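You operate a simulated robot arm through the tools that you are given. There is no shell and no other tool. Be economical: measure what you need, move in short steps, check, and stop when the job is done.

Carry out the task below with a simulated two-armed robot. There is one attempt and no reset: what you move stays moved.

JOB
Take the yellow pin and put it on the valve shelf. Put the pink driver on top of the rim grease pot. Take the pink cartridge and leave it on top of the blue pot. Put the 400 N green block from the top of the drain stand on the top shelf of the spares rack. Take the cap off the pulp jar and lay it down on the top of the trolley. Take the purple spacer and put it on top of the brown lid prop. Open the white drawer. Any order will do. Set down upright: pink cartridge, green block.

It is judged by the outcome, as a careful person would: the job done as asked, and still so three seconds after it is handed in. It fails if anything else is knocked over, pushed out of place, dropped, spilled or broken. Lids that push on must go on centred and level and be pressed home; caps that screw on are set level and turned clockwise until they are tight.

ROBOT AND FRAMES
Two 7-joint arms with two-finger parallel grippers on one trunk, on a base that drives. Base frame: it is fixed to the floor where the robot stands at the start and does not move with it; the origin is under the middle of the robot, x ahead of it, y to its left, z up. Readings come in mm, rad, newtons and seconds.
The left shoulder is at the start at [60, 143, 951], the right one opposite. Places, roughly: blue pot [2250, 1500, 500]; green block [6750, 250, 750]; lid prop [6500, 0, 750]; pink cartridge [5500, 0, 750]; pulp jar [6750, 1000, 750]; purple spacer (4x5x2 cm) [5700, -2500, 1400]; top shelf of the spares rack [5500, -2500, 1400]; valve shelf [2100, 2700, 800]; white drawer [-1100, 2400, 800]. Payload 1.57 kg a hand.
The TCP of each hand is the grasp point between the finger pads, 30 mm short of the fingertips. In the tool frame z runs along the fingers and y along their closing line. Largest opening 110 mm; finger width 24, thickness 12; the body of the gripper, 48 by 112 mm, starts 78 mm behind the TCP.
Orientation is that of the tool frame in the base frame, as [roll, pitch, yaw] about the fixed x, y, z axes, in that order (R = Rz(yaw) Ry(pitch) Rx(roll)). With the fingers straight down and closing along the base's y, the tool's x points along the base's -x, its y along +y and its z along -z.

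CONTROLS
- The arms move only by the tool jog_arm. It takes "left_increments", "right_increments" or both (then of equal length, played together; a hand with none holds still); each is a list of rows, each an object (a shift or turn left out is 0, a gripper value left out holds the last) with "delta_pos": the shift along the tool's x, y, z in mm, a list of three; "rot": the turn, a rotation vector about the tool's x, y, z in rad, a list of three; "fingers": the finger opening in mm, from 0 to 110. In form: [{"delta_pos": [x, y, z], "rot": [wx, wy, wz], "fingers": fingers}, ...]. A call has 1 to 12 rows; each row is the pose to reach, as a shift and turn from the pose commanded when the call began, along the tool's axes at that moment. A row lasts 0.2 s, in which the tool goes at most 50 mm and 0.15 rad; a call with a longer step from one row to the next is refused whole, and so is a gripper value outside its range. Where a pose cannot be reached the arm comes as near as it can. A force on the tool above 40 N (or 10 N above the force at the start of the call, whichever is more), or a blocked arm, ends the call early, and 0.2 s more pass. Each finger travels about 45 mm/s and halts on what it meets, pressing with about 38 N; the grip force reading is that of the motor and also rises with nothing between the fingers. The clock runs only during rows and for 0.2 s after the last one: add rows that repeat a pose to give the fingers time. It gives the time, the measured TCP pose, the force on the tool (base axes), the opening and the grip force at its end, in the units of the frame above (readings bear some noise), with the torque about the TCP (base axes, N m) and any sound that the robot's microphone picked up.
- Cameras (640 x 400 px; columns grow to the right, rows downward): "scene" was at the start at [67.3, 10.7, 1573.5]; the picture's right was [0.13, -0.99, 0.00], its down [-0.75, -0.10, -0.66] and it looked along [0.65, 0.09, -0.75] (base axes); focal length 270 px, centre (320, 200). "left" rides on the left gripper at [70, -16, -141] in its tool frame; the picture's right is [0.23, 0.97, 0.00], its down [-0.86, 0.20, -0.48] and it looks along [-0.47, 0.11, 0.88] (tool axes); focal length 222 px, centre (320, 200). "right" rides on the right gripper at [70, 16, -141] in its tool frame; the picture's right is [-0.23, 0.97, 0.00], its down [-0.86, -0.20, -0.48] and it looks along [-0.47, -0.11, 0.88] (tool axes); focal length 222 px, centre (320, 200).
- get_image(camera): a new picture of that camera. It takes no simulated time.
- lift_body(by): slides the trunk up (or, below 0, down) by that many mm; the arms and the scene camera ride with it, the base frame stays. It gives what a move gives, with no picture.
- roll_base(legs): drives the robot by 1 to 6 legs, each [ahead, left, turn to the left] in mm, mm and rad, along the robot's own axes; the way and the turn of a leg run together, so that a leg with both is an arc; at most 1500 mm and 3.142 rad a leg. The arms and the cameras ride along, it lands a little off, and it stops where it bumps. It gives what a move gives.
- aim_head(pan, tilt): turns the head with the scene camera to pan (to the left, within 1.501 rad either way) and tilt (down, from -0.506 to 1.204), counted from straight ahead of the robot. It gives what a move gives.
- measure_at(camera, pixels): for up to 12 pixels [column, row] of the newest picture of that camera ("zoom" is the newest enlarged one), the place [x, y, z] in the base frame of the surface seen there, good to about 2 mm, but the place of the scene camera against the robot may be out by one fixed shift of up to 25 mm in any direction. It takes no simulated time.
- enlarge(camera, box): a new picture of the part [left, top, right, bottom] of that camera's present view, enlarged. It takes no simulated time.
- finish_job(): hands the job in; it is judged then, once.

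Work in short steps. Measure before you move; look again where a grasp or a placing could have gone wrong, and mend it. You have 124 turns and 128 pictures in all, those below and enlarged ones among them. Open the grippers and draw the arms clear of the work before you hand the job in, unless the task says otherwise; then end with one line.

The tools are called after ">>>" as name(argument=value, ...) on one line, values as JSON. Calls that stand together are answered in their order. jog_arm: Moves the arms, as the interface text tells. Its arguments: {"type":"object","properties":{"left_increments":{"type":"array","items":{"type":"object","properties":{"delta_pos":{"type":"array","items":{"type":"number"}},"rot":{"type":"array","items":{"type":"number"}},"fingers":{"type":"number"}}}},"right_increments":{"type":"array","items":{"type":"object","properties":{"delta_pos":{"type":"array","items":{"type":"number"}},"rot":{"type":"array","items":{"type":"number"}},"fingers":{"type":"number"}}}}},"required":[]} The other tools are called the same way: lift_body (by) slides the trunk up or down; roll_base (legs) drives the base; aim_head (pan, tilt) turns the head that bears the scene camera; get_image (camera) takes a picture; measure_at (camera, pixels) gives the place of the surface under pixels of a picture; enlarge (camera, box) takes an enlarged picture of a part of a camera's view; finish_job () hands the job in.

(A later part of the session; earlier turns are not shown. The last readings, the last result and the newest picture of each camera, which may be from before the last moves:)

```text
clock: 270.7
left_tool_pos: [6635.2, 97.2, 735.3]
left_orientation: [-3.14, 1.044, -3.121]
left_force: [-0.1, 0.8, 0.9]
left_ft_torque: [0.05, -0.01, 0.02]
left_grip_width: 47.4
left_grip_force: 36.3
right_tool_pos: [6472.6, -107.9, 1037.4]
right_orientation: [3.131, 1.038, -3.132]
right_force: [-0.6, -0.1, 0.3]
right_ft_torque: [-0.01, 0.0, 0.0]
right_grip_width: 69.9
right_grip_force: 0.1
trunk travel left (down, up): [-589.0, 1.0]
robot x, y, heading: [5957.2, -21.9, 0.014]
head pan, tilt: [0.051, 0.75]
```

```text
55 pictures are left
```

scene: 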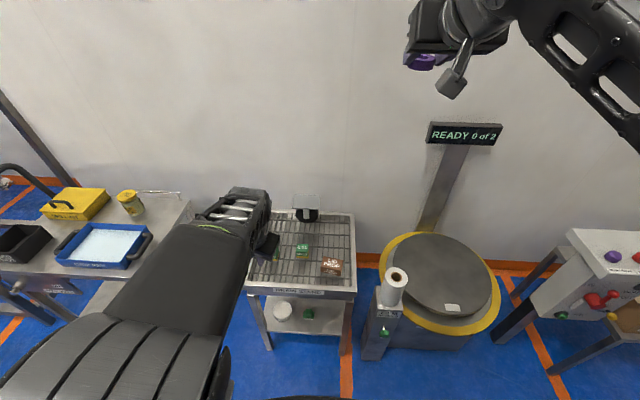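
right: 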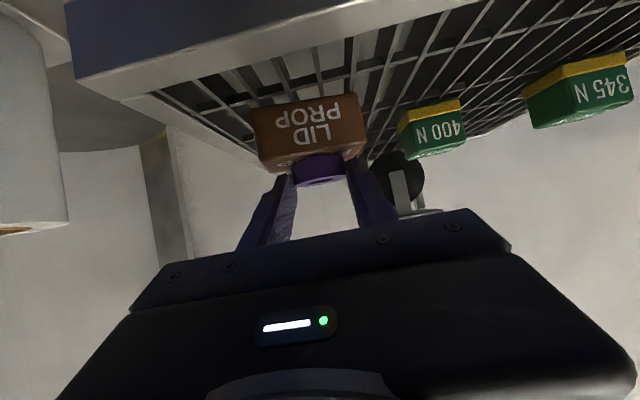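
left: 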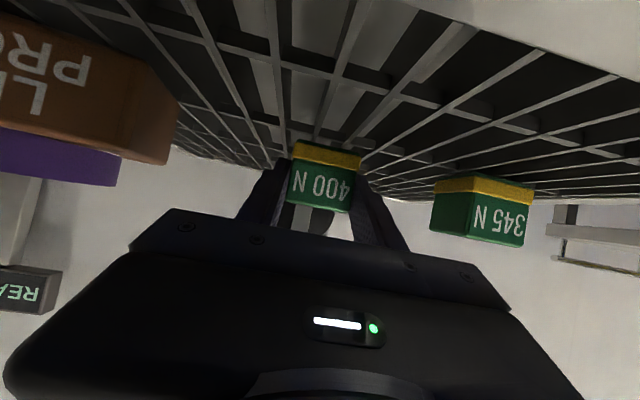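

Gripped (47 mm). Lift straight up and retract.

>>> jog_arm(left_increments=[{"delta_pos": [-17, 0, -10]}, {"delta_pos": [-43, 0, -25]}, {"delta_pos": [-86, 0, -50]}, {"delta_pos": [-125, 0, -78]}, {"delta_pos": [-160, 0, -110]}, {"delta_pos": [-195, 0, -145]}, {"delta_pos": [-230, 0, -180]}, {"delta_pos": [-265, 0, -215]}])

>>> get_image(camera="left")

```text
clock: 272.5
left_tool_pos: [6582.6, 98.9, 1073.2]
left_orientation: [-3.139, 1.04, -3.119]
left_force: [-0.2, -0.1, -0.7]
left_ft_torque: [0.01, 0.02, 0.03]
left_grip_width: 47.3
left_grip_force: 37.9
right_tool_pos: [6470.5, -106.9, 1037.8]
right_orientation: [3.13, 1.038, -3.132]
right_force: [-0.2, 0.7, 0.1]
right_ft_torque: [-0.01, -0.02, -0.01]
right_grip_width: 69.7
right_grip_force: 0.0
trunk travel left (down, up): [-589.0, 1.0]
robot x, y, heading: [5954.8, -20.1, 0.015]
head pan, tilt: [0.051, 0.75]
```

```text
54 pictures are left
```

left: 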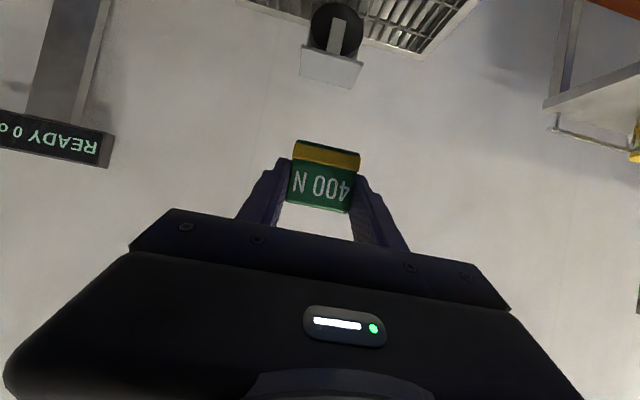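

Block held upright. Raise the left hand to shelf height, retract the right, and drive back to the rack.

>>> jog_arm(left_increments=[{"delta_pos": [-32, 2, -33]}, {"delta_pos": [-64, 4, -65]}, {"delta_pos": [-96, 7, -98]}, {"delta_pos": [-128, 9, -131]}, {"delta_pos": [-160, 11, -163]}, {"delta_pos": [-192, 13, -196]}, {"delta_pos": [-224, 16, -229]}, {"delta_pos": [-256, 18, -261]}, {"delta_pos": [-288, 20, -294]}], right_increments=[{"delta_pos": [13, 0, -21]}, {"delta_pos": [25, 0, -43]}, {"delta_pos": [38, 0, -65]}, {"delta_pos": [51, 0, -86]}, {"delta_pos": [63, 0, -107]}, {"delta_pos": [76, 0, -129]}, {"delta_pos": [76, 0, -129]}, {"delta_pos": [76, 0, -129]}, {"delta_pos": [76, 0, -129]}])

>>> roll_base(legs=[[0, -1480, 0], [0, 0, -1.585], [180, -400, 0]])

>>> get_image(camera="left")

```text
clock: 274.5
left_tool_pos: [6473.3, 116.8, 1473.2]
left_orientation: [-3.14, 1.039, -3.122]
left_force: [0.1, -0.5, -1.4]
left_ft_torque: [-0.02, 0.03, 0.04]
left_grip_width: 47.4
left_grip_force: 37.8
right_tool_pos: [6405.4, -33.1, 1057.7]
right_orientation: [3.133, 1.036, -3.132]
right_force: [0.8, -0.4, 0.1]
right_ft_torque: [0.03, -0.02, -0.01]
right_grip_width: 69.9
right_grip_force: 0.0
right hand out of reach, approached as far as the arm can: row 1, 2, 3, 4, 5, 6, 7, 8, 9
trunk travel left (down, up): [-589.0, 1.0]
robot x, y, heading: [5959.0, -18.3, 0.016]
head pan, tilt: [0.051, 0.75]
```

```text
clock: 287.9
left_tool_pos: [5742.6, -2201.7, 1473.0]
left_orientation: [-3.139, 1.041, 1.614]
left_force: [0.1, -0.2, -1.0]
left_ft_torque: [0.04, -0.02, 0.02]
left_grip_width: 47.2
left_grip_force: 38.1
right_tool_pos: [5591.2, -2136.5, 1056.7]
right_orientation: [3.132, 1.038, 1.604]
right_force: [0.8, 0.3, 0.6]
right_ft_torque: [-0.03, 0.01, 0.01]
right_grip_width: 69.8
right_grip_force: 0.1
trunk travel left (down, up): [-589.0, 1.0]
robot x, y, heading: [5598.2, -1689.9, -1.529]
head pan, tilt: [0.051, 0.75]
```

```text
53 pictures are left
```

left: 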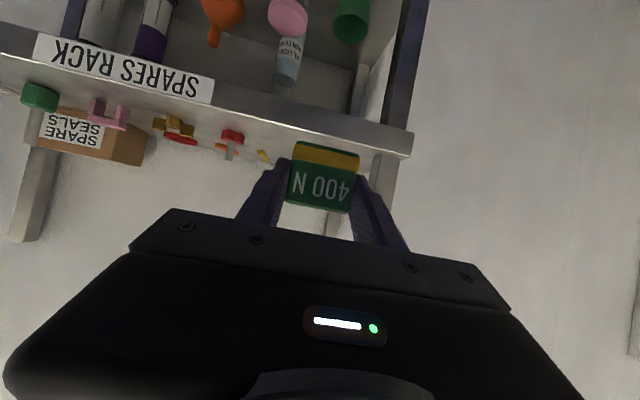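

Drive in 155 mm with a small right shift and heading correction.

>>> roll_base(legs=[[155, -30, -0.04]])

>>> get_image(camera="left")

```text
clock: 289.3
left_tool_pos: [5694.8, -2368.6, 1473.2]
left_orientation: [-3.139, 1.039, 1.574]
left_force: [-0.3, -0.2, -0.8]
left_ft_torque: [0.03, -0.01, 0.04]
left_grip_width: 47.3
left_grip_force: 37.7
right_tool_pos: [5545.2, -2295.3, 1056.2]
right_orientation: [3.133, 1.035, 1.561]
right_force: [0.9, 0.3, -1.1]
right_ft_torque: [-0.02, 0.01, 0.02]
right_grip_width: 70.1
right_grip_force: 0.2
trunk travel left (down, up): [-589.0, 1.0]
robot x, y, heading: [5568.0, -1845.2, -1.576]
head pan, tilt: [0.051, 0.75]
```

```text
52 pictures are left
```

left: 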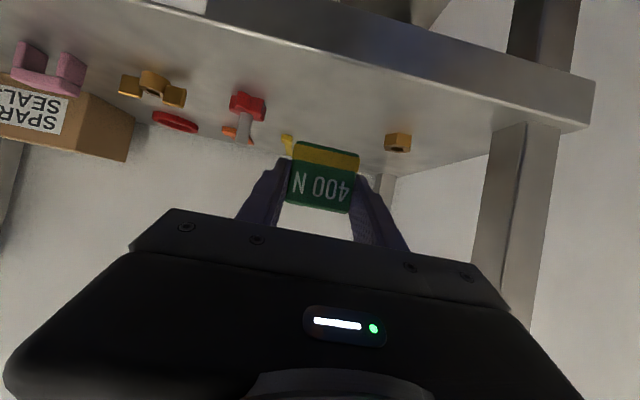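

Move over the spot and lower in fine steps to contact.

>>> jog_arm(left_increments=[{"delta_pos": [4, 1, 18]}, {"delta_pos": [8, 2, 36]}, {"delta_pos": [12, 2, 54.6]}, {"delta_pos": [14.5, 2, 56.1]}, {"delta_pos": [17, 2, 57.6]}, {"delta_pos": [18.7, 2, 58.6]}, {"delta_pos": [20.4, 2, 59.6]}, {"delta_pos": [22, 2, 60.6]}, {"delta_pos": [23.7, 2, 61.6]}])

>>> get_image(camera="left")

```text
clock: 291.3
left_tool_pos: [5697.7, -2407.3, 1423.4]
left_orientation: [-3.14, 1.044, 1.571]
left_force: [-0.1, 0.1, -1.3]
left_ft_torque: [0.01, 0.02, 0.04]
left_grip_width: 47.5
left_grip_force: 37.5
right_tool_pos: [5545.4, -2295.4, 1056.6]
right_orientation: [3.132, 1.037, 1.562]
right_force: [-0.1, 0.5, 0.4]
right_ft_torque: [0.03, 0.01, 0.01]
right_grip_width: 70.1
right_grip_force: 0.0
trunk travel left (down, up): [-589.0, 1.0]
robot x, y, heading: [5569.7, -1846.1, -1.574]
head pan, tilt: [0.051, 0.75]
```

```text
51 pictures are left
```

left: 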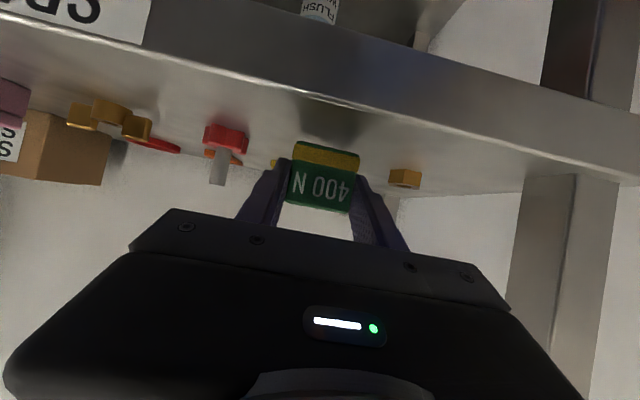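

No contact yet. Measure block bottom edge and the shelf.

>>> measure_at(camera="left", pixels=[[300, 146], [325, 150], [350, 155], [325, 165], [320, 125], [360, 130], [320, 115], [320, 208]])

```text
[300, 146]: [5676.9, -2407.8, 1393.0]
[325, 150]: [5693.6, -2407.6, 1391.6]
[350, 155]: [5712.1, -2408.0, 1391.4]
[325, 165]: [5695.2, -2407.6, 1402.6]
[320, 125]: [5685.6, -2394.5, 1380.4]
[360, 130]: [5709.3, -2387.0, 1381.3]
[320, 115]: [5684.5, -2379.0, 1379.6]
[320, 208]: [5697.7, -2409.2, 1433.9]
```

About 6–10 mm to go; continue lowering.

>>> jog_arm(left_increments=[{"delta_pos": [2.6, 0, 1.5]}, {"delta_pos": [4.3, 0, 2.5]}, {"delta_pos": [5.2, 0, 3]}, {"delta_pos": [6, 0, 3.5]}, {"delta_pos": [6.9, 0, 4]}, {"delta_pos": [7.8, 0, 4.5]}, {"delta_pos": [8.6, 0, 5]}, {"delta_pos": [9.5, 0, 5.5]}, {"delta_pos": [10.3, 0, 6]}])

```text
clock: 293.3
left_tool_pos: [5697.0, -2405.6, 1413.5]
left_orientation: [-3.136, 1.051, 1.572]
left_force: [0.4, -6.3, 29.5]
left_ft_torque: [-0.17, -0.26, -0.01]
left_grip_width: 47.3
left_grip_force: 38.2
right_tool_pos: [5545.7, -2294.3, 1058.7]
right_orientation: [3.132, 1.039, 1.562]
right_force: [0.3, -0.3, -0.1]
right_ft_torque: [0.01, 0.01, 0.0]
right_grip_width: 69.9
right_grip_force: 0.1
trunk travel left (down, up): [-589.0, 1.0]
robot x, y, heading: [5570.0, -1848.2, -1.575]
head pan, tilt: [0.051, 0.75]
```

Seated. Release and withdraw back and up.

>>> jog_arm(left_increments=[{"delta_pos": [-1, 0, -0.5], "fingers": 52}, {"delta_pos": [-1, 0, -0.5], "fingers": 60}, {"delta_pos": [-1, 0, -0.5], "fingers": 68}, {"delta_pos": [-1, 0, -0.5], "fingers": 72}, {"delta_pos": [-2, 0, -25]}, {"delta_pos": [-4, 0, -60]}, {"delta_pos": [-6, 0, -100]}, {"delta_pos": [-6, 0, -130]}])

>>> get_image(camera="left")

```text
clock: 295.1
left_tool_pos: [5695.3, -2296.5, 1482.8]
left_orientation: [-3.14, 1.04, 1.572]
left_force: [-1.0, 0.6, 0.8]
left_ft_torque: [0.01, 0.02, 0.0]
left_grip_width: 71.9
left_grip_force: 0.0
right_tool_pos: [5545.8, -2294.9, 1058.6]
right_orientation: [3.132, 1.038, 1.562]
right_force: [0.2, 0.4, 0.6]
right_ft_torque: [-0.03, 0.03, -0.01]
right_grip_width: 70.0
right_grip_force: 0.0
trunk travel left (down, up): [-589.0, 1.0]
robot x, y, heading: [5566.4, -1844.9, -1.574]
head pan, tilt: [0.051, 0.75]
```

```text
50 pictures are left
```

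left: 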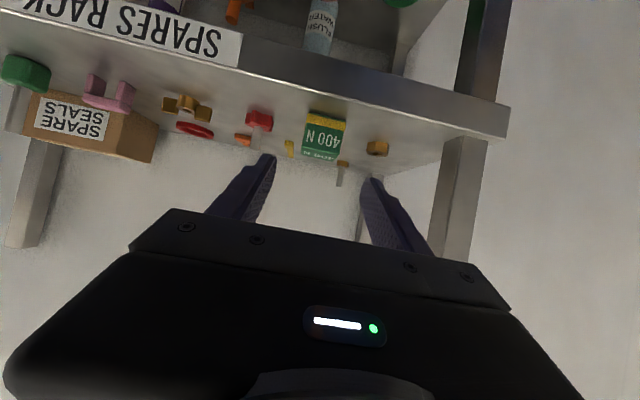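

The green block stands on the rack's top shelf. Drive to the trolley with the pulp jar.

>>> roll_base(legs=[[-345, 400, 0], [0, 0, 1.574], [0, 1450, 0], [0, 950, 0]])

>>> aim_head(pan=0.1, tilt=0.7)

>>> get_image(camera="scene")

```text
clock: 313.4
left_tool_pos: [6477.5, 1000.7, 1483.1]
left_orientation: [-3.137, 1.04, 3.091]
left_force: [0.4, 0.3, 1.4]
left_ft_torque: [-0.04, 0.01, -0.04]
left_grip_width: 71.9
left_grip_force: 0.0
right_tool_pos: [6467.9, 850.1, 1056.4]
right_orientation: [3.133, 1.036, 3.084]
right_force: [-0.1, -0.1, 0.4]
right_ft_torque: [0.02, 0.01, -0.01]
right_grip_width: 69.8
right_grip_force: 0.1
trunk travel left (down, up): [-589.0, 1.0]
robot x, y, heading: [6021.9, 894.0, -0.047]
head pan, tilt: [0.051, 0.75]
```

```text
clock: 314.0
left_tool_pos: [6477.2, 999.4, 1484.2]
left_orientation: [-3.14, 1.041, 3.093]
left_force: [0.0, 0.7, -0.3]
left_ft_torque: [-0.03, 0.0, 0.01]
left_grip_width: 72.2
left_grip_force: 0.1
right_tool_pos: [6467.5, 850.4, 1056.6]
right_orientation: [3.133, 1.038, 3.084]
right_force: [0.2, -0.5, 0.1]
right_ft_torque: [0.0, -0.03, 0.01]
right_grip_width: 69.9
right_grip_force: 0.2
trunk travel left (down, up): [-589.0, 1.0]
robot x, y, heading: [6015.2, 893.6, -0.053]
head pan, tilt: [0.099, 0.7]
```

```text
49 pictures are left
```

scene: 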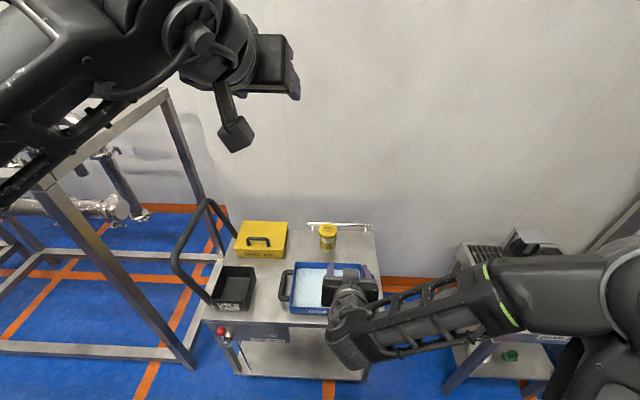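

Pulp jar is the yellow jar at (327,237). Enlarge and measure it and the trolley top.

>>> enlarge(camera="scene", box=[190, 190, 400, 350])

>>> measure_at(camera="scene", pixels=[[327, 228], [319, 231], [336, 231], [327, 240], [320, 246], [350, 245], [358, 250], [300, 245], [360, 235], [262, 235], [310, 225], [365, 300]])

```text
2.50 times, centred on (295, 270) of scene
```

zoom: 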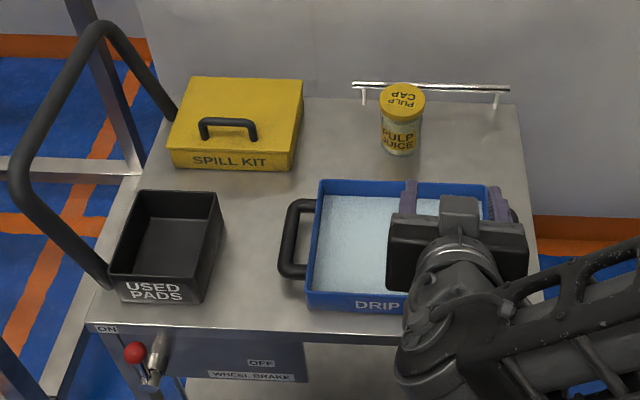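

```text
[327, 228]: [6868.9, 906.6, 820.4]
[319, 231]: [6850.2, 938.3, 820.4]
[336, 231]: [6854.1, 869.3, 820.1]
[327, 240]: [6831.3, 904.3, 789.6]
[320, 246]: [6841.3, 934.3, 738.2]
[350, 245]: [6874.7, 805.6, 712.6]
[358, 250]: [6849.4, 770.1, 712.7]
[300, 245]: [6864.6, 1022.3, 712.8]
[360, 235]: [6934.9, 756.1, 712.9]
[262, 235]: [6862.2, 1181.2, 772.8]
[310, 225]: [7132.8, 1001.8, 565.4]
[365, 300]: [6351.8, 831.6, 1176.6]
```

Measure trolley front edge, brake lever, and drip-tray rim for clearance.

>>> measure_at(camera="zoom", pixels=[[300, 326], [135, 352], [400, 350], [150, 380], [320, 183], [470, 183], [310, 300], [520, 215], [420, 84], [403, 150], [260, 230], [530, 300]])

```text
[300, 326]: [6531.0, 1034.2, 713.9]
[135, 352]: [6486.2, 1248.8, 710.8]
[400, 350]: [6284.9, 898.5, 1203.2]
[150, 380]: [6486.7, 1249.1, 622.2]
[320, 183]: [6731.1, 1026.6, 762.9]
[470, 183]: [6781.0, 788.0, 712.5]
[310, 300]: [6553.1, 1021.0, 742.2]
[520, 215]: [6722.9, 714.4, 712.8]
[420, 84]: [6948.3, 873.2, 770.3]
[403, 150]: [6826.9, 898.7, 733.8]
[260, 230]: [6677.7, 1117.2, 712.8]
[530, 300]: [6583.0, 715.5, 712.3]
```

Trolley front edge is x≈6514, jar centre ≈(6837,901), cap top 807. Drive in gently to x≈6175, y≈790.

>>> roll_base(legs=[[160, -95, 0.05]])

>>> get_image(camera="right")

```text
clock: 315.5
left_tool_pos: [6635.1, 923.8, 1482.7]
left_orientation: [-3.14, 1.04, -3.137]
left_force: [-0.2, -0.4, 0.3]
left_ft_torque: [0.03, 0.02, 0.01]
left_grip_width: 71.9
left_grip_force: 0.1
right_tool_pos: [6631.0, 774.3, 1057.7]
right_orientation: [3.129, 1.036, 3.134]
right_force: [0.9, 0.1, -0.6]
right_ft_torque: [0.02, -0.02, 0.04]
right_grip_width: 69.8
right_grip_force: 0.1
trunk travel left (down, up): [-589.0, 1.0]
robot x, y, heading: [6181.4, 795.0, -0.002]
head pan, tilt: [0.099, 0.7]
```

```text
47 pictures are left
```

right: 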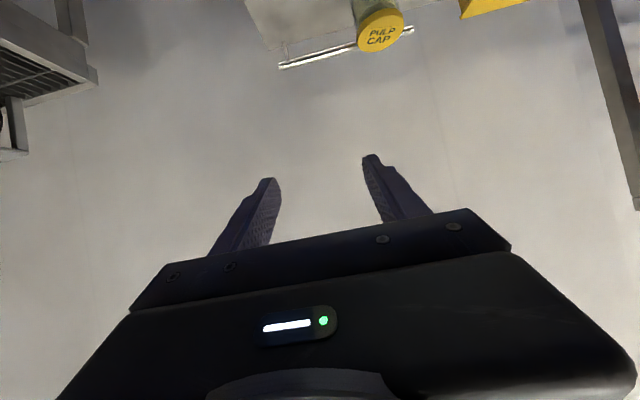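

Measure the cap and jar from the right camera.

>>> measure_at(camera="right", pixels=[[358, 38], [402, 22], [380, 33], [362, 25], [375, 51], [395, 45], [362, 15], [375, 5], [370, 12], [385, 8]])

```text
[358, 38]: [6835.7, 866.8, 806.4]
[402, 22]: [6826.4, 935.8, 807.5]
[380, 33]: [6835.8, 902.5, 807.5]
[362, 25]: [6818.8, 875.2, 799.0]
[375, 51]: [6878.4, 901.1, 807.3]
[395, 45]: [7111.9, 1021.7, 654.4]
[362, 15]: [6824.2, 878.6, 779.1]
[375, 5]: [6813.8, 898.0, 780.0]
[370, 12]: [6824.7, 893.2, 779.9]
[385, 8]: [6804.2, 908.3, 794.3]
```

Cap centre ≈(6841,902), r≈36, top 807. Move the right hand to pre-grasp at the jar body and the left to vertical above.

>>> jog_arm(right_increments=[{"delta_pos": [19, 16, 27], "fingers": 90}, {"delta_pos": [39, 32, 54]}, {"delta_pos": [58, 48, 81]}, {"delta_pos": [78, 64, 108]}, {"delta_pos": [97, 81, 134]}, {"delta_pos": [116, 97, 161]}, {"delta_pos": [136, 113, 188]}, {"delta_pos": [155, 129, 215]}, {"delta_pos": [155, 129, 215]}], left_increments=[{"delta_pos": [32, 1, 28], "rot": [0, 0.13, 0]}, {"delta_pos": [63, 1, 56], "rot": [0, 0.26, 0]}, {"delta_pos": [95, 2, 84], "rot": [0, 0.39, 0]}, {"delta_pos": [126, 3, 112], "rot": [0, 0.52, 0]}, {"delta_pos": [158, 4, 140], "rot": [0, 0.65, 0]}, {"delta_pos": [190, 5, 168], "rot": [0, 0.78, 0]}, {"delta_pos": [221, 5, 196], "rot": [0, 0.91, 0]}, {"delta_pos": [253, 6, 224], "rot": [0, 1.04, 0], "fingers": 100}, {"delta_pos": [253, 6, 224], "rot": [0, 1.04, 0], "fingers": 100}])

>>> get_image(camera="right")

```text
clock: 317.5
left_tool_pos: [6698.6, 930.6, 1153.2]
left_orientation: [-3.14, 0.0, -3.14]
left_force: [-0.1, 0.4, -0.7]
left_ft_torque: [-0.01, 0.02, 0.02]
left_grip_width: 100.2
left_grip_force: 0.0
right_tool_pos: [6735.2, 908.1, 813.0]
right_orientation: [3.132, 1.038, 3.135]
right_force: [-0.7, -0.4, -1.0]
right_ft_torque: [-0.03, -0.03, 0.01]
right_grip_width: 90.0
right_grip_force: 0.1
trunk travel left (down, up): [-589.0, 1.0]
robot x, y, heading: [6184.0, 795.7, 0.001]
head pan, tilt: [0.099, 0.7]
```

```text
46 pictures are left
```

right: 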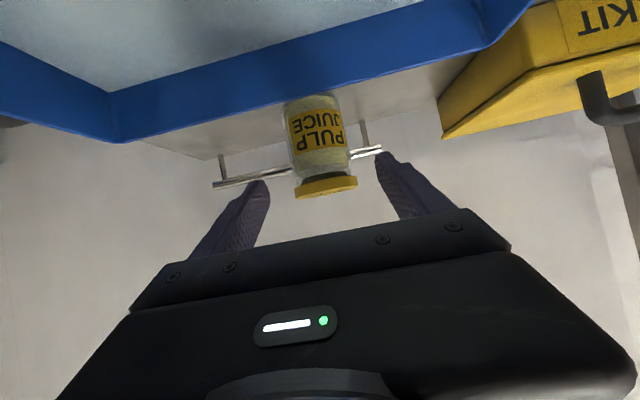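

Measure the jar body and cap edges here.

>>> measure_at(camera="right", pixels=[[288, 130], [345, 140], [318, 140], [300, 186], [352, 180], [325, 185], [325, 175], [318, 100], [325, 165], [292, 165], [347, 160]])

```text
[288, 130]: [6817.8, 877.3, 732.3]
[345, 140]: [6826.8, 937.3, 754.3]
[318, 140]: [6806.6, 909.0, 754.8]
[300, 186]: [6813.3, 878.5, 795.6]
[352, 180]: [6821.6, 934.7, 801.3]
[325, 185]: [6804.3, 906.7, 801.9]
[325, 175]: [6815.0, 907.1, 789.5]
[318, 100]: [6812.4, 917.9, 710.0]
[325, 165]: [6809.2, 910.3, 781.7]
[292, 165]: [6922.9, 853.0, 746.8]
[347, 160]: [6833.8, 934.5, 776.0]
```

Advance the right hand to straddle the jar body and close gently on it.

>>> jog_arm(right_increments=[{"delta_pos": [-1, -3, 35]}, {"delta_pos": [-2, -3, 70]}, {"delta_pos": [-3, -3, 99]}, {"delta_pos": [-3, -3, 99], "fingers": 78}, {"delta_pos": [-3, -3, 99], "fingers": 68}, {"delta_pos": [-3, -3, 99], "fingers": 60}, {"delta_pos": [-3, -3, 99], "fingers": 55}, {"delta_pos": [-3, -3, 99], "fingers": 50}])

>>> get_image(camera="right")

```text
clock: 319.3
left_tool_pos: [6700.0, 928.7, 1153.8]
left_orientation: [-3.139, 0.003, -3.141]
left_force: [-0.1, 0.0, -0.2]
left_ft_torque: [-0.02, 0.04, -0.01]
left_grip_width: 99.9
left_grip_force: 0.1
right_tool_pos: [6823.2, 904.0, 770.4]
right_orientation: [3.13, 1.038, 3.136]
right_force: [0.9, -1.0, 0.9]
right_ft_torque: [-0.18, -0.06, -0.03]
right_grip_width: 70.3
right_grip_force: 38.0
trunk travel left (down, up): [-589.0, 1.0]
robot x, y, heading: [6183.7, 792.6, -0.001]
head pan, tilt: [0.099, 0.7]
```

```text
45 pictures are left
```

right: 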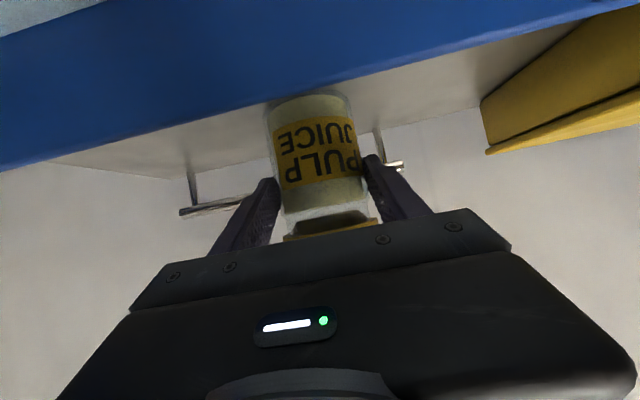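

Jar held (Ø≈70). Bring the left hand over the cap, yawed -0.7 to allow an unscrewing stroke.

>>> jog_arm(left_increments=[{"delta_pos": [-20, -3, 39], "rot": [0, 0, 0.1]}, {"delta_pos": [-40, -7, 78], "rot": [0, 0, 0.2]}, {"delta_pos": [-60, -10, 117], "rot": [0, 0, 0.3]}, {"delta_pos": [-80, -14, 156], "rot": [0, 0, 0.4]}, {"delta_pos": [-100, -17, 195], "rot": [0, 0, 0.5]}, {"delta_pos": [-120, -20, 234], "rot": [0, 0, 0.6]}, {"delta_pos": [-141, -24, 274], "rot": [0, 0, 0.7]}, {"delta_pos": [-141, -24, 274], "rot": [0, 0, 0.7]}])

>>> get_image(camera="left")

```text
clock: 321.1
left_tool_pos: [6782.8, 887.0, 878.4]
left_orientation: [3.139, 0.006, 2.446]
left_force: [1.5, 0.3, 2.3]
left_ft_torque: [-0.09, 0.05, 0.05]
left_grip_width: 99.2
left_grip_force: 0.1
left hand out of reach, approached as far as the arm can: row 6, 7, 8
right_tool_pos: [6822.0, 904.5, 768.6]
right_orientation: [3.132, 1.038, 3.137]
right_force: [0.9, 0.0, 0.9]
right_ft_torque: [-0.1, -0.41, 0.0]
right_grip_width: 69.9
right_grip_force: 37.4
trunk travel left (down, up): [-589.0, 1.0]
robot x, y, heading: [6183.1, 799.3, 0.001]
head pan, tilt: [0.099, 0.7]
```

```text
44 pictures are left
```

left: 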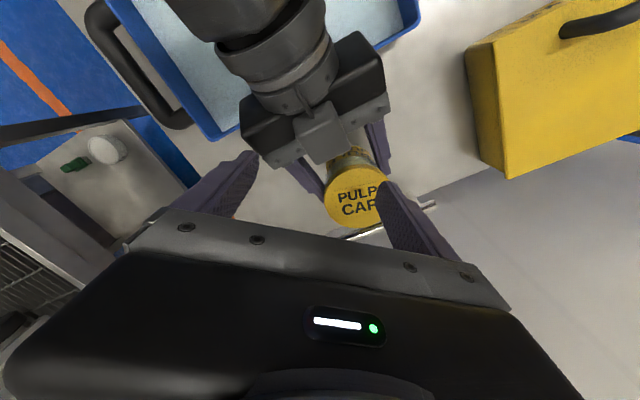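

The left falls ~58 mm short. Since the jar is firmly held upright, lift it 20 mm and bring it 75 mm toward me, uncap it there, then put it back.

>>> jog_arm(right_increments=[{"delta_pos": [-9, 0, -5]}, {"delta_pos": [-17.2, 0, -10.2]}, {"delta_pos": [-5, 0, -30]}, {"delta_pos": [8, 0, -52]}, {"delta_pos": [21, 0, -74.8]}, {"delta_pos": [21, 0, -74.8]}])

>>> get_image(camera="left")

```text
clock: 321.6
left_tool_pos: [6784.6, 885.4, 881.7]
left_orientation: [3.14, 0.01, 2.447]
left_force: [0.1, 0.6, 0.5]
left_ft_torque: [0.0, -0.02, 0.0]
left_grip_width: 99.9
left_grip_force: 0.0
right_tool_pos: [6818.1, 902.5, 774.5]
right_orientation: [3.132, 1.019, 3.137]
right_force: [-0.8, 0.4, -2.3]
right_ft_torque: [-0.04, 0.05, 0.0]
right_grip_width: 70.3
right_grip_force: 38.4
trunk travel left (down, up): [-589.0, 1.0]
robot x, y, heading: [6182.3, 797.0, 0.002]
head pan, tilt: [0.099, 0.7]
stopped in row 2 (right hand): the force on the tool passed its limit (the readings are from after the stop); the commanded pose is now the measured one
```

```text
43 pictures are left
```

left: 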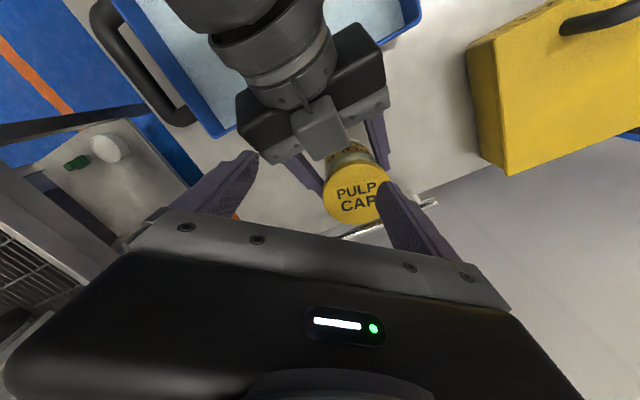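

The right gripper bumped into something as it rose — likely the left hand above it. Raise the left 110 mm and check.

>>> jog_arm(left_increments=[{"delta_pos": [0, 0, -40]}, {"delta_pos": [0, 0, -80]}, {"delta_pos": [0, 0, -110]}])

>>> enlarge(camera="scene", box=[230, 160, 430, 330])

>>> get_image(camera="left")

```text
clock: 322.4
left_tool_pos: [6763.3, 875.9, 983.0]
left_orientation: [3.137, 0.015, 2.451]
left_force: [-0.2, -0.3, 0.1]
left_ft_torque: [-0.03, -0.02, 0.02]
left_grip_width: 99.8
left_grip_force: 0.1
left hand out of reach, approached as far as the arm can: row 1, 2, 3
right_tool_pos: [6818.3, 903.4, 776.3]
right_orientation: [3.134, 1.019, 3.133]
right_force: [0.9, 0.5, -2.4]
right_ft_torque: [-0.02, 0.08, -0.01]
right_grip_width: 70.2
right_grip_force: 37.7
trunk travel left (down, up): [-589.0, 1.0]
robot x, y, heading: [6178.8, 796.9, -0.005]
head pan, tilt: [0.099, 0.7]
```

```text
2.35 times, centred on (330, 245) of scene
```

zoom: 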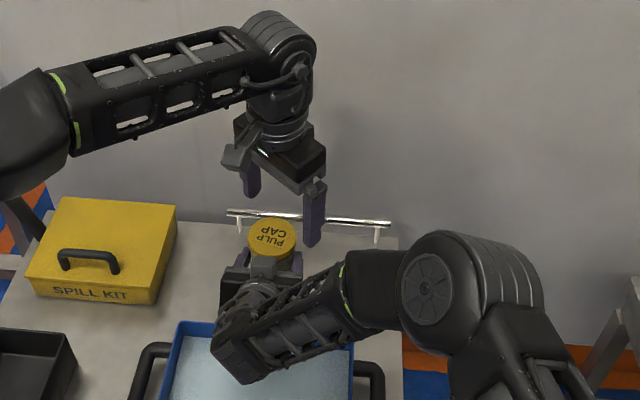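

```text
41 pictures are left
```

left: 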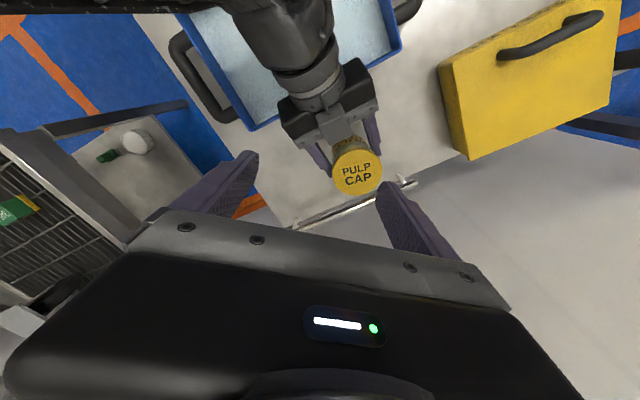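

Clear now. Move the jar up and back toward me.

>>> jog_arm(right_increments=[{"delta_pos": [-6, 0, -3.5], "rot": [0, -0.01, 0]}, {"delta_pos": [-12, 0, -7], "rot": [0, -0.019, 0]}, {"delta_pos": [0, 0, -28], "rot": [0, -0.019, 0]}, {"delta_pos": [13, 0, -50], "rot": [0, -0.019, 0]}, {"delta_pos": [26, 0, -71.7], "rot": [0, -0.019, 0]}, {"delta_pos": [26, 0, -71.7], "rot": [0, -0.019, 0]}])

>>> get_image(camera="left")

```text
clock: 323.9
left_tool_pos: [6764.2, 878.2, 981.9]
left_orientation: [3.136, 0.016, 2.452]
left_force: [0.0, 0.4, 0.5]
left_ft_torque: [-0.01, 0.01, -0.03]
left_grip_width: 100.1
left_grip_force: 0.0
right_tool_pos: [6742.8, 899.8, 791.7]
right_orientation: [3.131, 1.038, 3.132]
right_force: [-0.4, 0.2, -3.7]
right_ft_torque: [-0.01, 0.08, -0.02]
right_grip_width: 70.2
right_grip_force: 38.1
trunk travel left (down, up): [-589.0, 1.0]
robot x, y, heading: [6184.1, 796.7, 0.004]
head pan, tilt: [0.099, 0.7]
```

```text
40 pictures are left
```

left: 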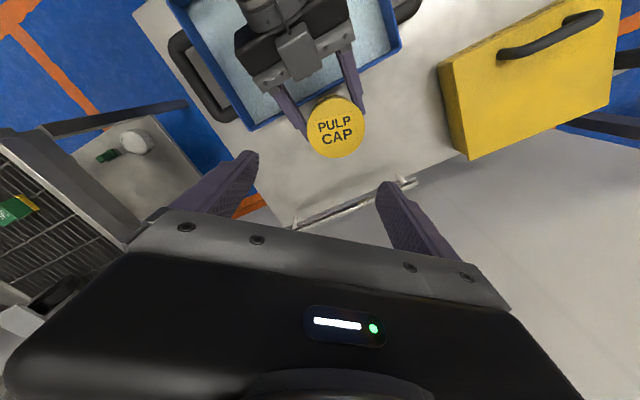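

Measure the cap rim now.

>>> measure_at(camera="left", pixels=[[309, 126], [362, 126], [335, 98], [337, 154], [336, 126], [298, 60]])

```text
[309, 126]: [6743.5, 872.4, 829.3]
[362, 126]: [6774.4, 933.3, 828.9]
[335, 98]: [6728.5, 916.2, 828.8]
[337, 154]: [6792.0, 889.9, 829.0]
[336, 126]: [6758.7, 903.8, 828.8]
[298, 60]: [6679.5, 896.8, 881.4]
```

Cap centre (6759.5,903), r≈34.5, top 829. Descend so fingertips reach z≈817 and close on the cap.

>>> jog_arm(left_increments=[{"delta_pos": [10, 8, 30], "rot": [0, 0.015, 0]}, {"delta_pos": [19.4, 16.1, 70], "rot": [0, 0.015, 0]}, {"delta_pos": [19.4, 16.1, 110], "rot": [0, 0.015, 0]}, {"delta_pos": [19.4, 16.1, 134], "rot": [0, 0.015, 0]}, {"delta_pos": [19.4, 16.1, 134], "rot": [0, 0.015, 0], "fingers": 85}, {"delta_pos": [19.4, 16.1, 134], "rot": [0, 0.015, 0], "fingers": 70}, {"delta_pos": [19.4, 16.1, 134], "rot": [0, 0.015, 0], "fingers": 60}, {"delta_pos": [19.4, 16.1, 134], "rot": [0, 0.015, 0], "fingers": 60}])

>>> get_image(camera="left")

```text
clock: 325.6
left_tool_pos: [6762.3, 901.9, 848.7]
left_orientation: [3.139, -0.004, 2.447]
left_force: [4.3, 1.6, -5.9]
left_ft_torque: [0.23, -0.29, 0.15]
left_grip_width: 72.6
left_grip_force: 33.0
right_tool_pos: [6743.8, 901.8, 791.0]
right_orientation: [3.134, 1.038, 3.134]
right_force: [-4.8, -2.0, 2.3]
right_ft_torque: [-0.15, 0.03, -0.19]
right_grip_width: 70.1
right_grip_force: 37.4
trunk travel left (down, up): [-589.0, 1.0]
robot x, y, heading: [6183.5, 799.4, 0.001]
head pan, tilt: [0.099, 0.7]
```

```text
39 pictures are left
```

left: 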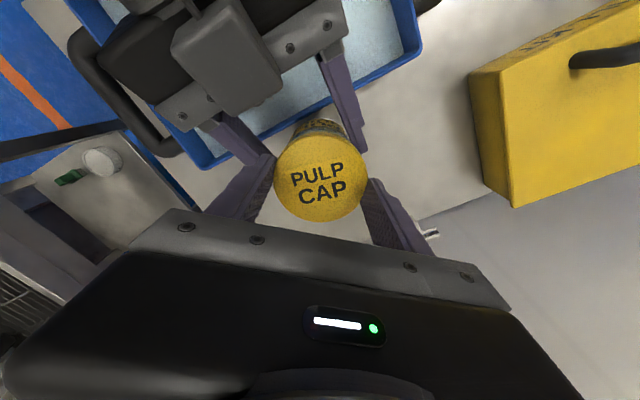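

Cap gripped (72.6 mm). Turn it counter-clockwise 1.3 rad.

>>> jog_arm(left_increments=[{"rot": [0, 0, -0.12]}, {"rot": [0, 0, -0.24]}, {"rot": [0, 0, -0.36]}, {"rot": [0, 0, -0.48]}, {"rot": [0, 0, -0.6]}, {"rot": [0, 0, -0.72]}, {"rot": [0, 0, -0.84]}, {"rot": [0, 0, -0.96]}, {"rot": [0, 0, -1.08]}, {"rot": [0, 0, -1.2]}, {"rot": [0, 0, -1.3]}, {"rot": [0, 0, -1.3]}])

>>> get_image(camera="left")

```text
clock: 328.2
left_tool_pos: [6763.2, 901.7, 849.7]
left_orientation: [3.136, 0.001, -2.536]
left_force: [2.1, -3.8, 1.6]
left_ft_torque: [-0.11, -0.03, 0.01]
left_grip_width: 71.8
left_grip_force: 37.8
right_tool_pos: [6742.8, 901.8, 790.9]
right_orientation: [3.134, 1.037, 3.135]
right_force: [-1.1, 4.1, -5.5]
right_ft_torque: [-0.18, 0.06, 0.12]
right_grip_width: 70.0
right_grip_force: 38.0
trunk travel left (down, up): [-589.0, 1.0]
robot x, y, heading: [6184.0, 795.6, -0.002]
head pan, tilt: [0.099, 0.7]
heard: snap
```

```text
38 pictures are left
```

left: 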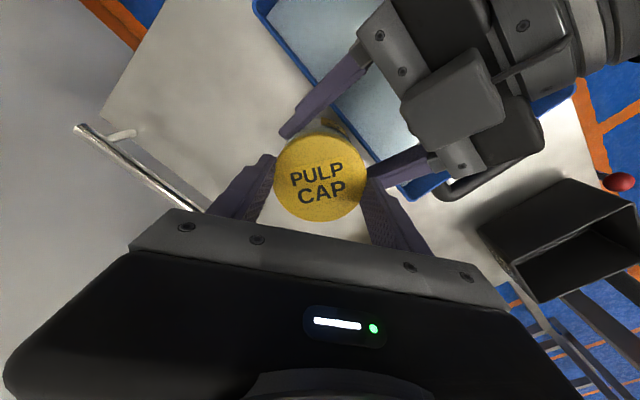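

Heard a snap and the cap turned with the hand with no torque left. Try lifting gently.

>>> jog_arm(left_increments=[{"delta_pos": [0, 0, -3]}, {"delta_pos": [0, 0, -6]}, {"delta_pos": [0, 0, -12]}, {"delta_pos": [0, 0, -20]}])

>>> enlarge(camera="scene", box=[230, 160, 430, 330])

```text
clock: 329.2
left_tool_pos: [6762.0, 903.0, 868.3]
left_orientation: [3.136, 0.0, -2.535]
left_force: [0.0, 0.3, -0.3]
left_ft_torque: [0.02, 0.02, 0.0]
left_grip_width: 71.4
left_grip_force: 38.2
right_tool_pos: [6743.9, 901.0, 791.3]
right_orientation: [3.132, 1.039, 3.135]
right_force: [0.0, 0.9, -3.3]
right_ft_torque: [-0.02, 0.05, -0.02]
right_grip_width: 70.0
right_grip_force: 38.0
trunk travel left (down, up): [-589.0, 1.0]
robot x, y, heading: [6185.5, 794.4, -0.002]
head pan, tilt: [0.099, 0.7]
```

```text
2.35 times, centred on (330, 245) of scene
```

zoom: 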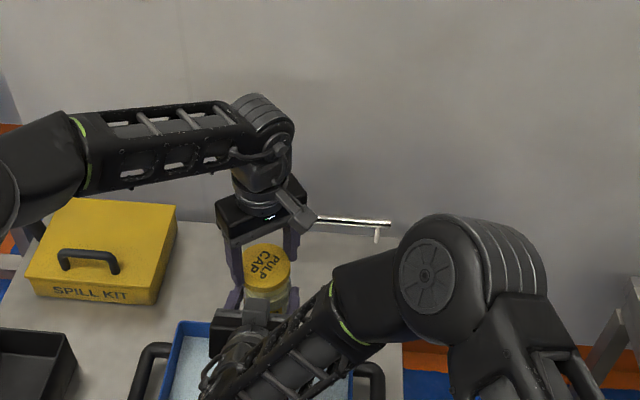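

The cap came off freely. Raise it aside with the left, and return the jar to its original place with the right.

>>> jog_arm(left_increments=[{"delta_pos": [0, 0, -40]}, {"delta_pos": [0, 0, -80]}, {"delta_pos": [-2, 30, -90]}, {"delta_pos": [-4, 60, -90]}, {"delta_pos": [-6, 90, -90]}, {"delta_pos": [-6, 114, -90]}, {"delta_pos": [-6, 114, -90]}, {"delta_pos": [-6, 114, -90]}, {"delta_pos": [-6, 114, -90]}, {"delta_pos": [-6, 114, -90]}, {"delta_pos": [-6, 114, -90]}], right_increments=[{}, {}, {}, {"delta_pos": [-13, 1, 22]}, {"delta_pos": [-26, 2, 45]}, {"delta_pos": [-40, 3.2, 67.7]}, {"delta_pos": [-32, 3.2, 72.4]}, {"delta_pos": [-26, 3.2, 76]}, {"delta_pos": [-23, 3.2, 77.8]}, {"delta_pos": [-21.5, 3.2, 78.6]}, {"delta_pos": [-20.5, 3.2, 79.2]}])

>>> get_image(camera="scene")

>>> get_image(camera="left")

```text
clock: 331.6
left_tool_pos: [6700.6, 998.3, 959.8]
left_orientation: [3.139, -0.002, -2.538]
left_force: [-0.9, 0.7, 0.5]
left_ft_torque: [0.02, -0.01, 0.01]
left_grip_width: 71.4
left_grip_force: 38.2
right_tool_pos: [6822.6, 905.7, 770.1]
right_orientation: [3.133, 1.042, 3.134]
right_force: [-1.6, -1.1, 4.7]
right_ft_torque: [-0.28, 0.18, -0.05]
right_grip_width: 69.9
right_grip_force: 37.8
trunk travel left (down, up): [-589.0, 1.0]
robot x, y, heading: [6176.6, 796.9, -0.003]
head pan, tilt: [0.099, 0.7]
```

```text
36 pictures are left
```

scene: 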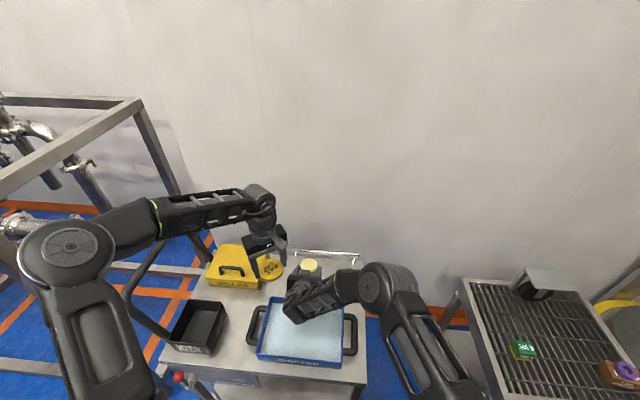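

```text
35 pictures are left
```

left: 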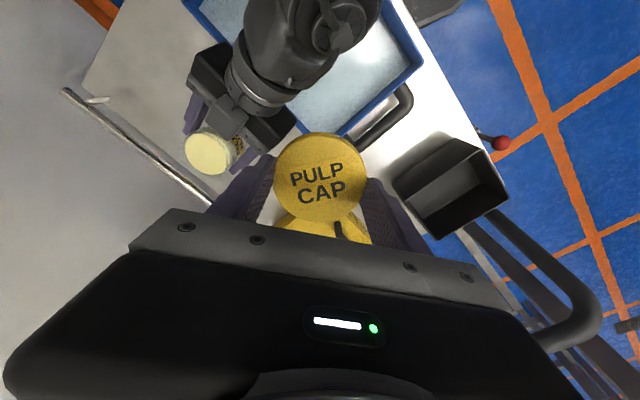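

Jar is back in place with its cap off. Release the right hand and withdraw; measure free spots on the trolley.

>>> measure_at(camera="left", pixels=[[405, 95], [345, 135], [395, 165], [420, 140], [380, 150], [400, 130], [265, 140], [440, 140], [370, 165], [275, 110], [285, 125], [210, 150]])

>>> jog_arm(right_increments=[{"fingers": 74}, {"fingers": 82}, {"fingers": 92}, {"fingers": 96}, {"delta_pos": [0, 0, -25]}, {"delta_pos": [0, 0, -65]}, {"delta_pos": [-10, 0, -105]}, {"delta_pos": [-30, -30, -130]}, {"delta_pos": [-60, -60, -150]}, {"delta_pos": [-90, -80, -170]}])

>>> enlarge(camera="scene", box=[150, 220, 380, 390])

```text
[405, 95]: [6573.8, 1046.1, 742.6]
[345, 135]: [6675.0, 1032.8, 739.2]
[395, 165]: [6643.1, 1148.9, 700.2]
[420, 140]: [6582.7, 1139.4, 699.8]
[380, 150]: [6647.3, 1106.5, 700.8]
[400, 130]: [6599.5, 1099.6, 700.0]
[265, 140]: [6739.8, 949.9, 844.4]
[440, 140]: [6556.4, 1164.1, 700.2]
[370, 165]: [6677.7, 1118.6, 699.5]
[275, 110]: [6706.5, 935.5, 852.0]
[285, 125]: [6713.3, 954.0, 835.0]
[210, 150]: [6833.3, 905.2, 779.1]
```

```text
clock: 333.9
left_tool_pos: [6699.9, 997.9, 959.3]
left_orientation: [3.137, 0.003, -2.539]
left_force: [-0.3, -0.4, -0.4]
left_ft_torque: [0.0, -0.03, 0.02]
left_grip_width: 71.4
left_grip_force: 38.4
right_tool_pos: [6720.1, 826.3, 933.9]
right_orientation: [3.131, 1.038, 3.135]
right_force: [-0.6, -0.1, 0.1]
right_ft_torque: [-0.01, 0.0, 0.01]
right_grip_width: 96.1
right_grip_force: 0.1
trunk travel left (down, up): [-589.0, 1.0]
robot x, y, heading: [6180.5, 793.1, 0.002]
head pan, tilt: [0.099, 0.7]
```

```text
2.35 times, centred on (265, 305) of scene
```

zoom: 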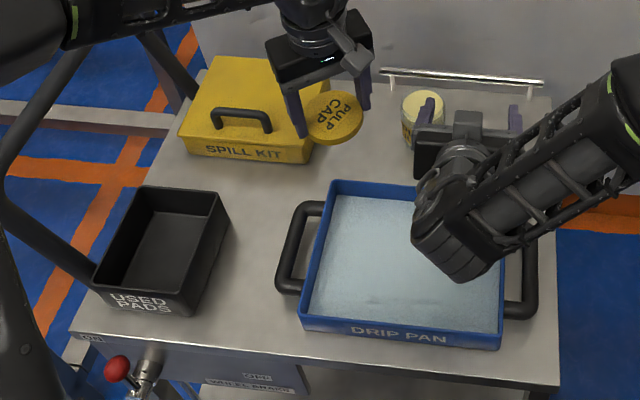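

Measure the open patch around zoom (255,195) and surrounding obstacles.

>>> measure_at(camera="zoom", pixels=[[255, 200], [270, 180], [225, 190], [230, 215], [300, 165], [315, 205], [280, 270], [255, 240], [225, 160], [330, 178], [300, 200], [213, 192]])

```text
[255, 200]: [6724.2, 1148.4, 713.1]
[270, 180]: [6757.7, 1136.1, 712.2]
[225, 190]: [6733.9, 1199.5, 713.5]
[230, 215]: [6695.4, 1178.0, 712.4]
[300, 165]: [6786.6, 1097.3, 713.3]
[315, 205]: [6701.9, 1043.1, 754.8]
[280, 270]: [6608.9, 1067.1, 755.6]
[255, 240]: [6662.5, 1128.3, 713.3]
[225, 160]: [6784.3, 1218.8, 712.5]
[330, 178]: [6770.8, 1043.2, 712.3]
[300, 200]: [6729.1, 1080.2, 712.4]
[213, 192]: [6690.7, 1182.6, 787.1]
```

Open patch centred at true (6700,1110). Move the cap over it and lower with fine final steps.

>>> jog_arm(left_increments=[{"delta_pos": [-21, 31, 10]}, {"delta_pos": [-42, 62, 30]}, {"delta_pos": [-63.5, 92.3, 60]}, {"delta_pos": [-63.5, 92.3, 105]}, {"delta_pos": [-63.5, 92.3, 150]}, {"delta_pos": [-63.5, 92.3, 190]}, {"delta_pos": [-63.5, 92.3, 205]}, {"delta_pos": [-63.5, 92.3, 210]}, {"delta_pos": [-63.5, 92.3, 214]}, {"delta_pos": [-63.5, 92.3, 217]}, {"delta_pos": [-63.5, 92.3, 220]}, {"delta_pos": [-63.5, 92.3, 222]}])

>>> get_image(camera="left")

```text
clock: 336.4
left_tool_pos: [6701.2, 1112.1, 740.2]
left_orientation: [3.138, 0.004, -2.536]
left_force: [-3.6, 0.8, 17.8]
left_ft_torque: [-0.08, 0.09, 0.03]
left_grip_width: 71.3
left_grip_force: 37.9
right_tool_pos: [6720.4, 826.5, 935.1]
right_orientation: [3.131, 1.041, 3.132]
right_force: [-1.2, 0.5, 0.5]
right_ft_torque: [0.04, 0.01, 0.02]
right_grip_width: 95.9
right_grip_force: 0.1
trunk travel left (down, up): [-589.0, 1.0]
robot x, y, heading: [6181.5, 794.8, 0.001]
head pan, tilt: [0.099, 0.7]
```

```text
33 pictures are left
```

left: 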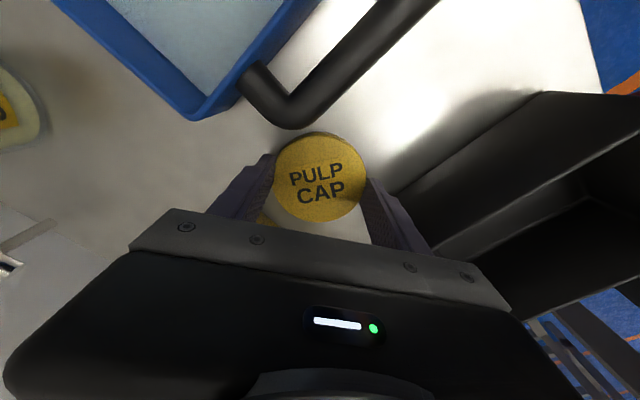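

Seated. Open slightly and lift off.

>>> jog_arm(left_increments=[{"fingers": 76}, {"fingers": 82}, {"fingers": 84}, {"delta_pos": [0, 0, -30]}, {"delta_pos": [0, 0, -75]}, {"delta_pos": [0, 0, -120]}, {"delta_pos": [0, 0, -165]}, {"delta_pos": [10, 0, -210]}, {"delta_pos": [20, 0, -250]}])

>>> enlarge(camera="scene", box=[150, 220, 380, 390])

```text
clock: 338.4
left_tool_pos: [6684.7, 1097.1, 990.3]
left_orientation: [3.137, 0.0, -2.536]
left_force: [-0.5, -0.5, 0.2]
left_ft_torque: [0.03, 0.0, 0.03]
left_grip_width: 84.0
left_grip_force: 0.0
right_tool_pos: [6722.0, 827.2, 933.2]
right_orientation: [3.132, 1.039, 3.134]
right_force: [0.8, -0.3, 0.8]
right_ft_torque: [-0.04, 0.0, 0.0]
right_grip_width: 96.0
right_grip_force: 0.1
trunk travel left (down, up): [-589.0, 1.0]
robot x, y, heading: [6179.3, 793.0, -0.003]
head pan, tilt: [0.099, 0.7]
```

```text
2.35 times, centred on (265, 305) of scene
```

zoom: 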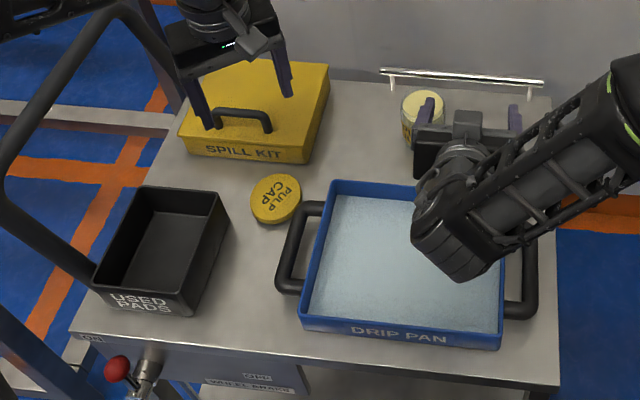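

The cap lies on the trolley. Back off, and turn to face the cartridge shelf at about (5500,0).

>>> roll_base(legs=[[-170, 0, 0], [0, -500, 0], [0, 0, 1.3]])

>>> aim_head(pan=1.45, tilt=0.6)

>>> get_image(camera="scene")

```text
clock: 345.7
left_tool_pos: [5853.2, 859.0, 989.7]
left_orientation: [3.14, 0.0, -1.22]
left_force: [-0.4, 0.6, -0.1]
left_ft_torque: [-0.01, -0.02, 0.0]
left_grip_width: 84.0
left_grip_force: 0.2
right_tool_pos: [6123.2, 823.3, 933.9]
right_orientation: [3.131, 1.036, -1.831]
right_force: [0.3, 0.0, -0.3]
right_ft_torque: [-0.02, -0.02, -0.02]
right_grip_width: 95.9
right_grip_force: 0.1
trunk travel left (down, up): [-589.0, 1.0]
robot x, y, heading: [6016.1, 293.7, 1.319]
head pan, tilt: [0.099, 0.7]
```

```text
clock: 347.2
left_tool_pos: [5853.5, 858.2, 991.0]
left_orientation: [3.138, 0.0, -1.22]
left_force: [0.8, 0.8, -0.6]
left_ft_torque: [-0.02, 0.0, -0.01]
left_grip_width: 84.4
left_grip_force: 0.0
right_tool_pos: [6124.2, 824.2, 932.8]
right_orientation: [3.134, 1.039, -1.832]
right_force: [-0.8, -0.9, 0.4]
right_ft_torque: [-0.04, -0.01, 0.0]
right_grip_width: 96.3
right_grip_force: 0.1
trunk travel left (down, up): [-589.0, 1.0]
robot x, y, heading: [6017.3, 296.0, 1.318]
head pan, tilt: [1.45, 0.6]
```

```text
31 pictures are left
```

scene: 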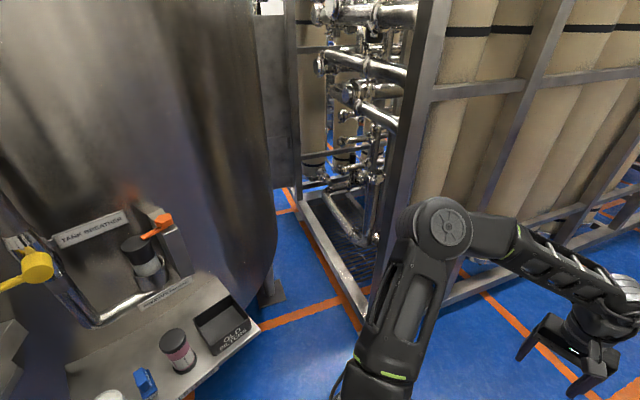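

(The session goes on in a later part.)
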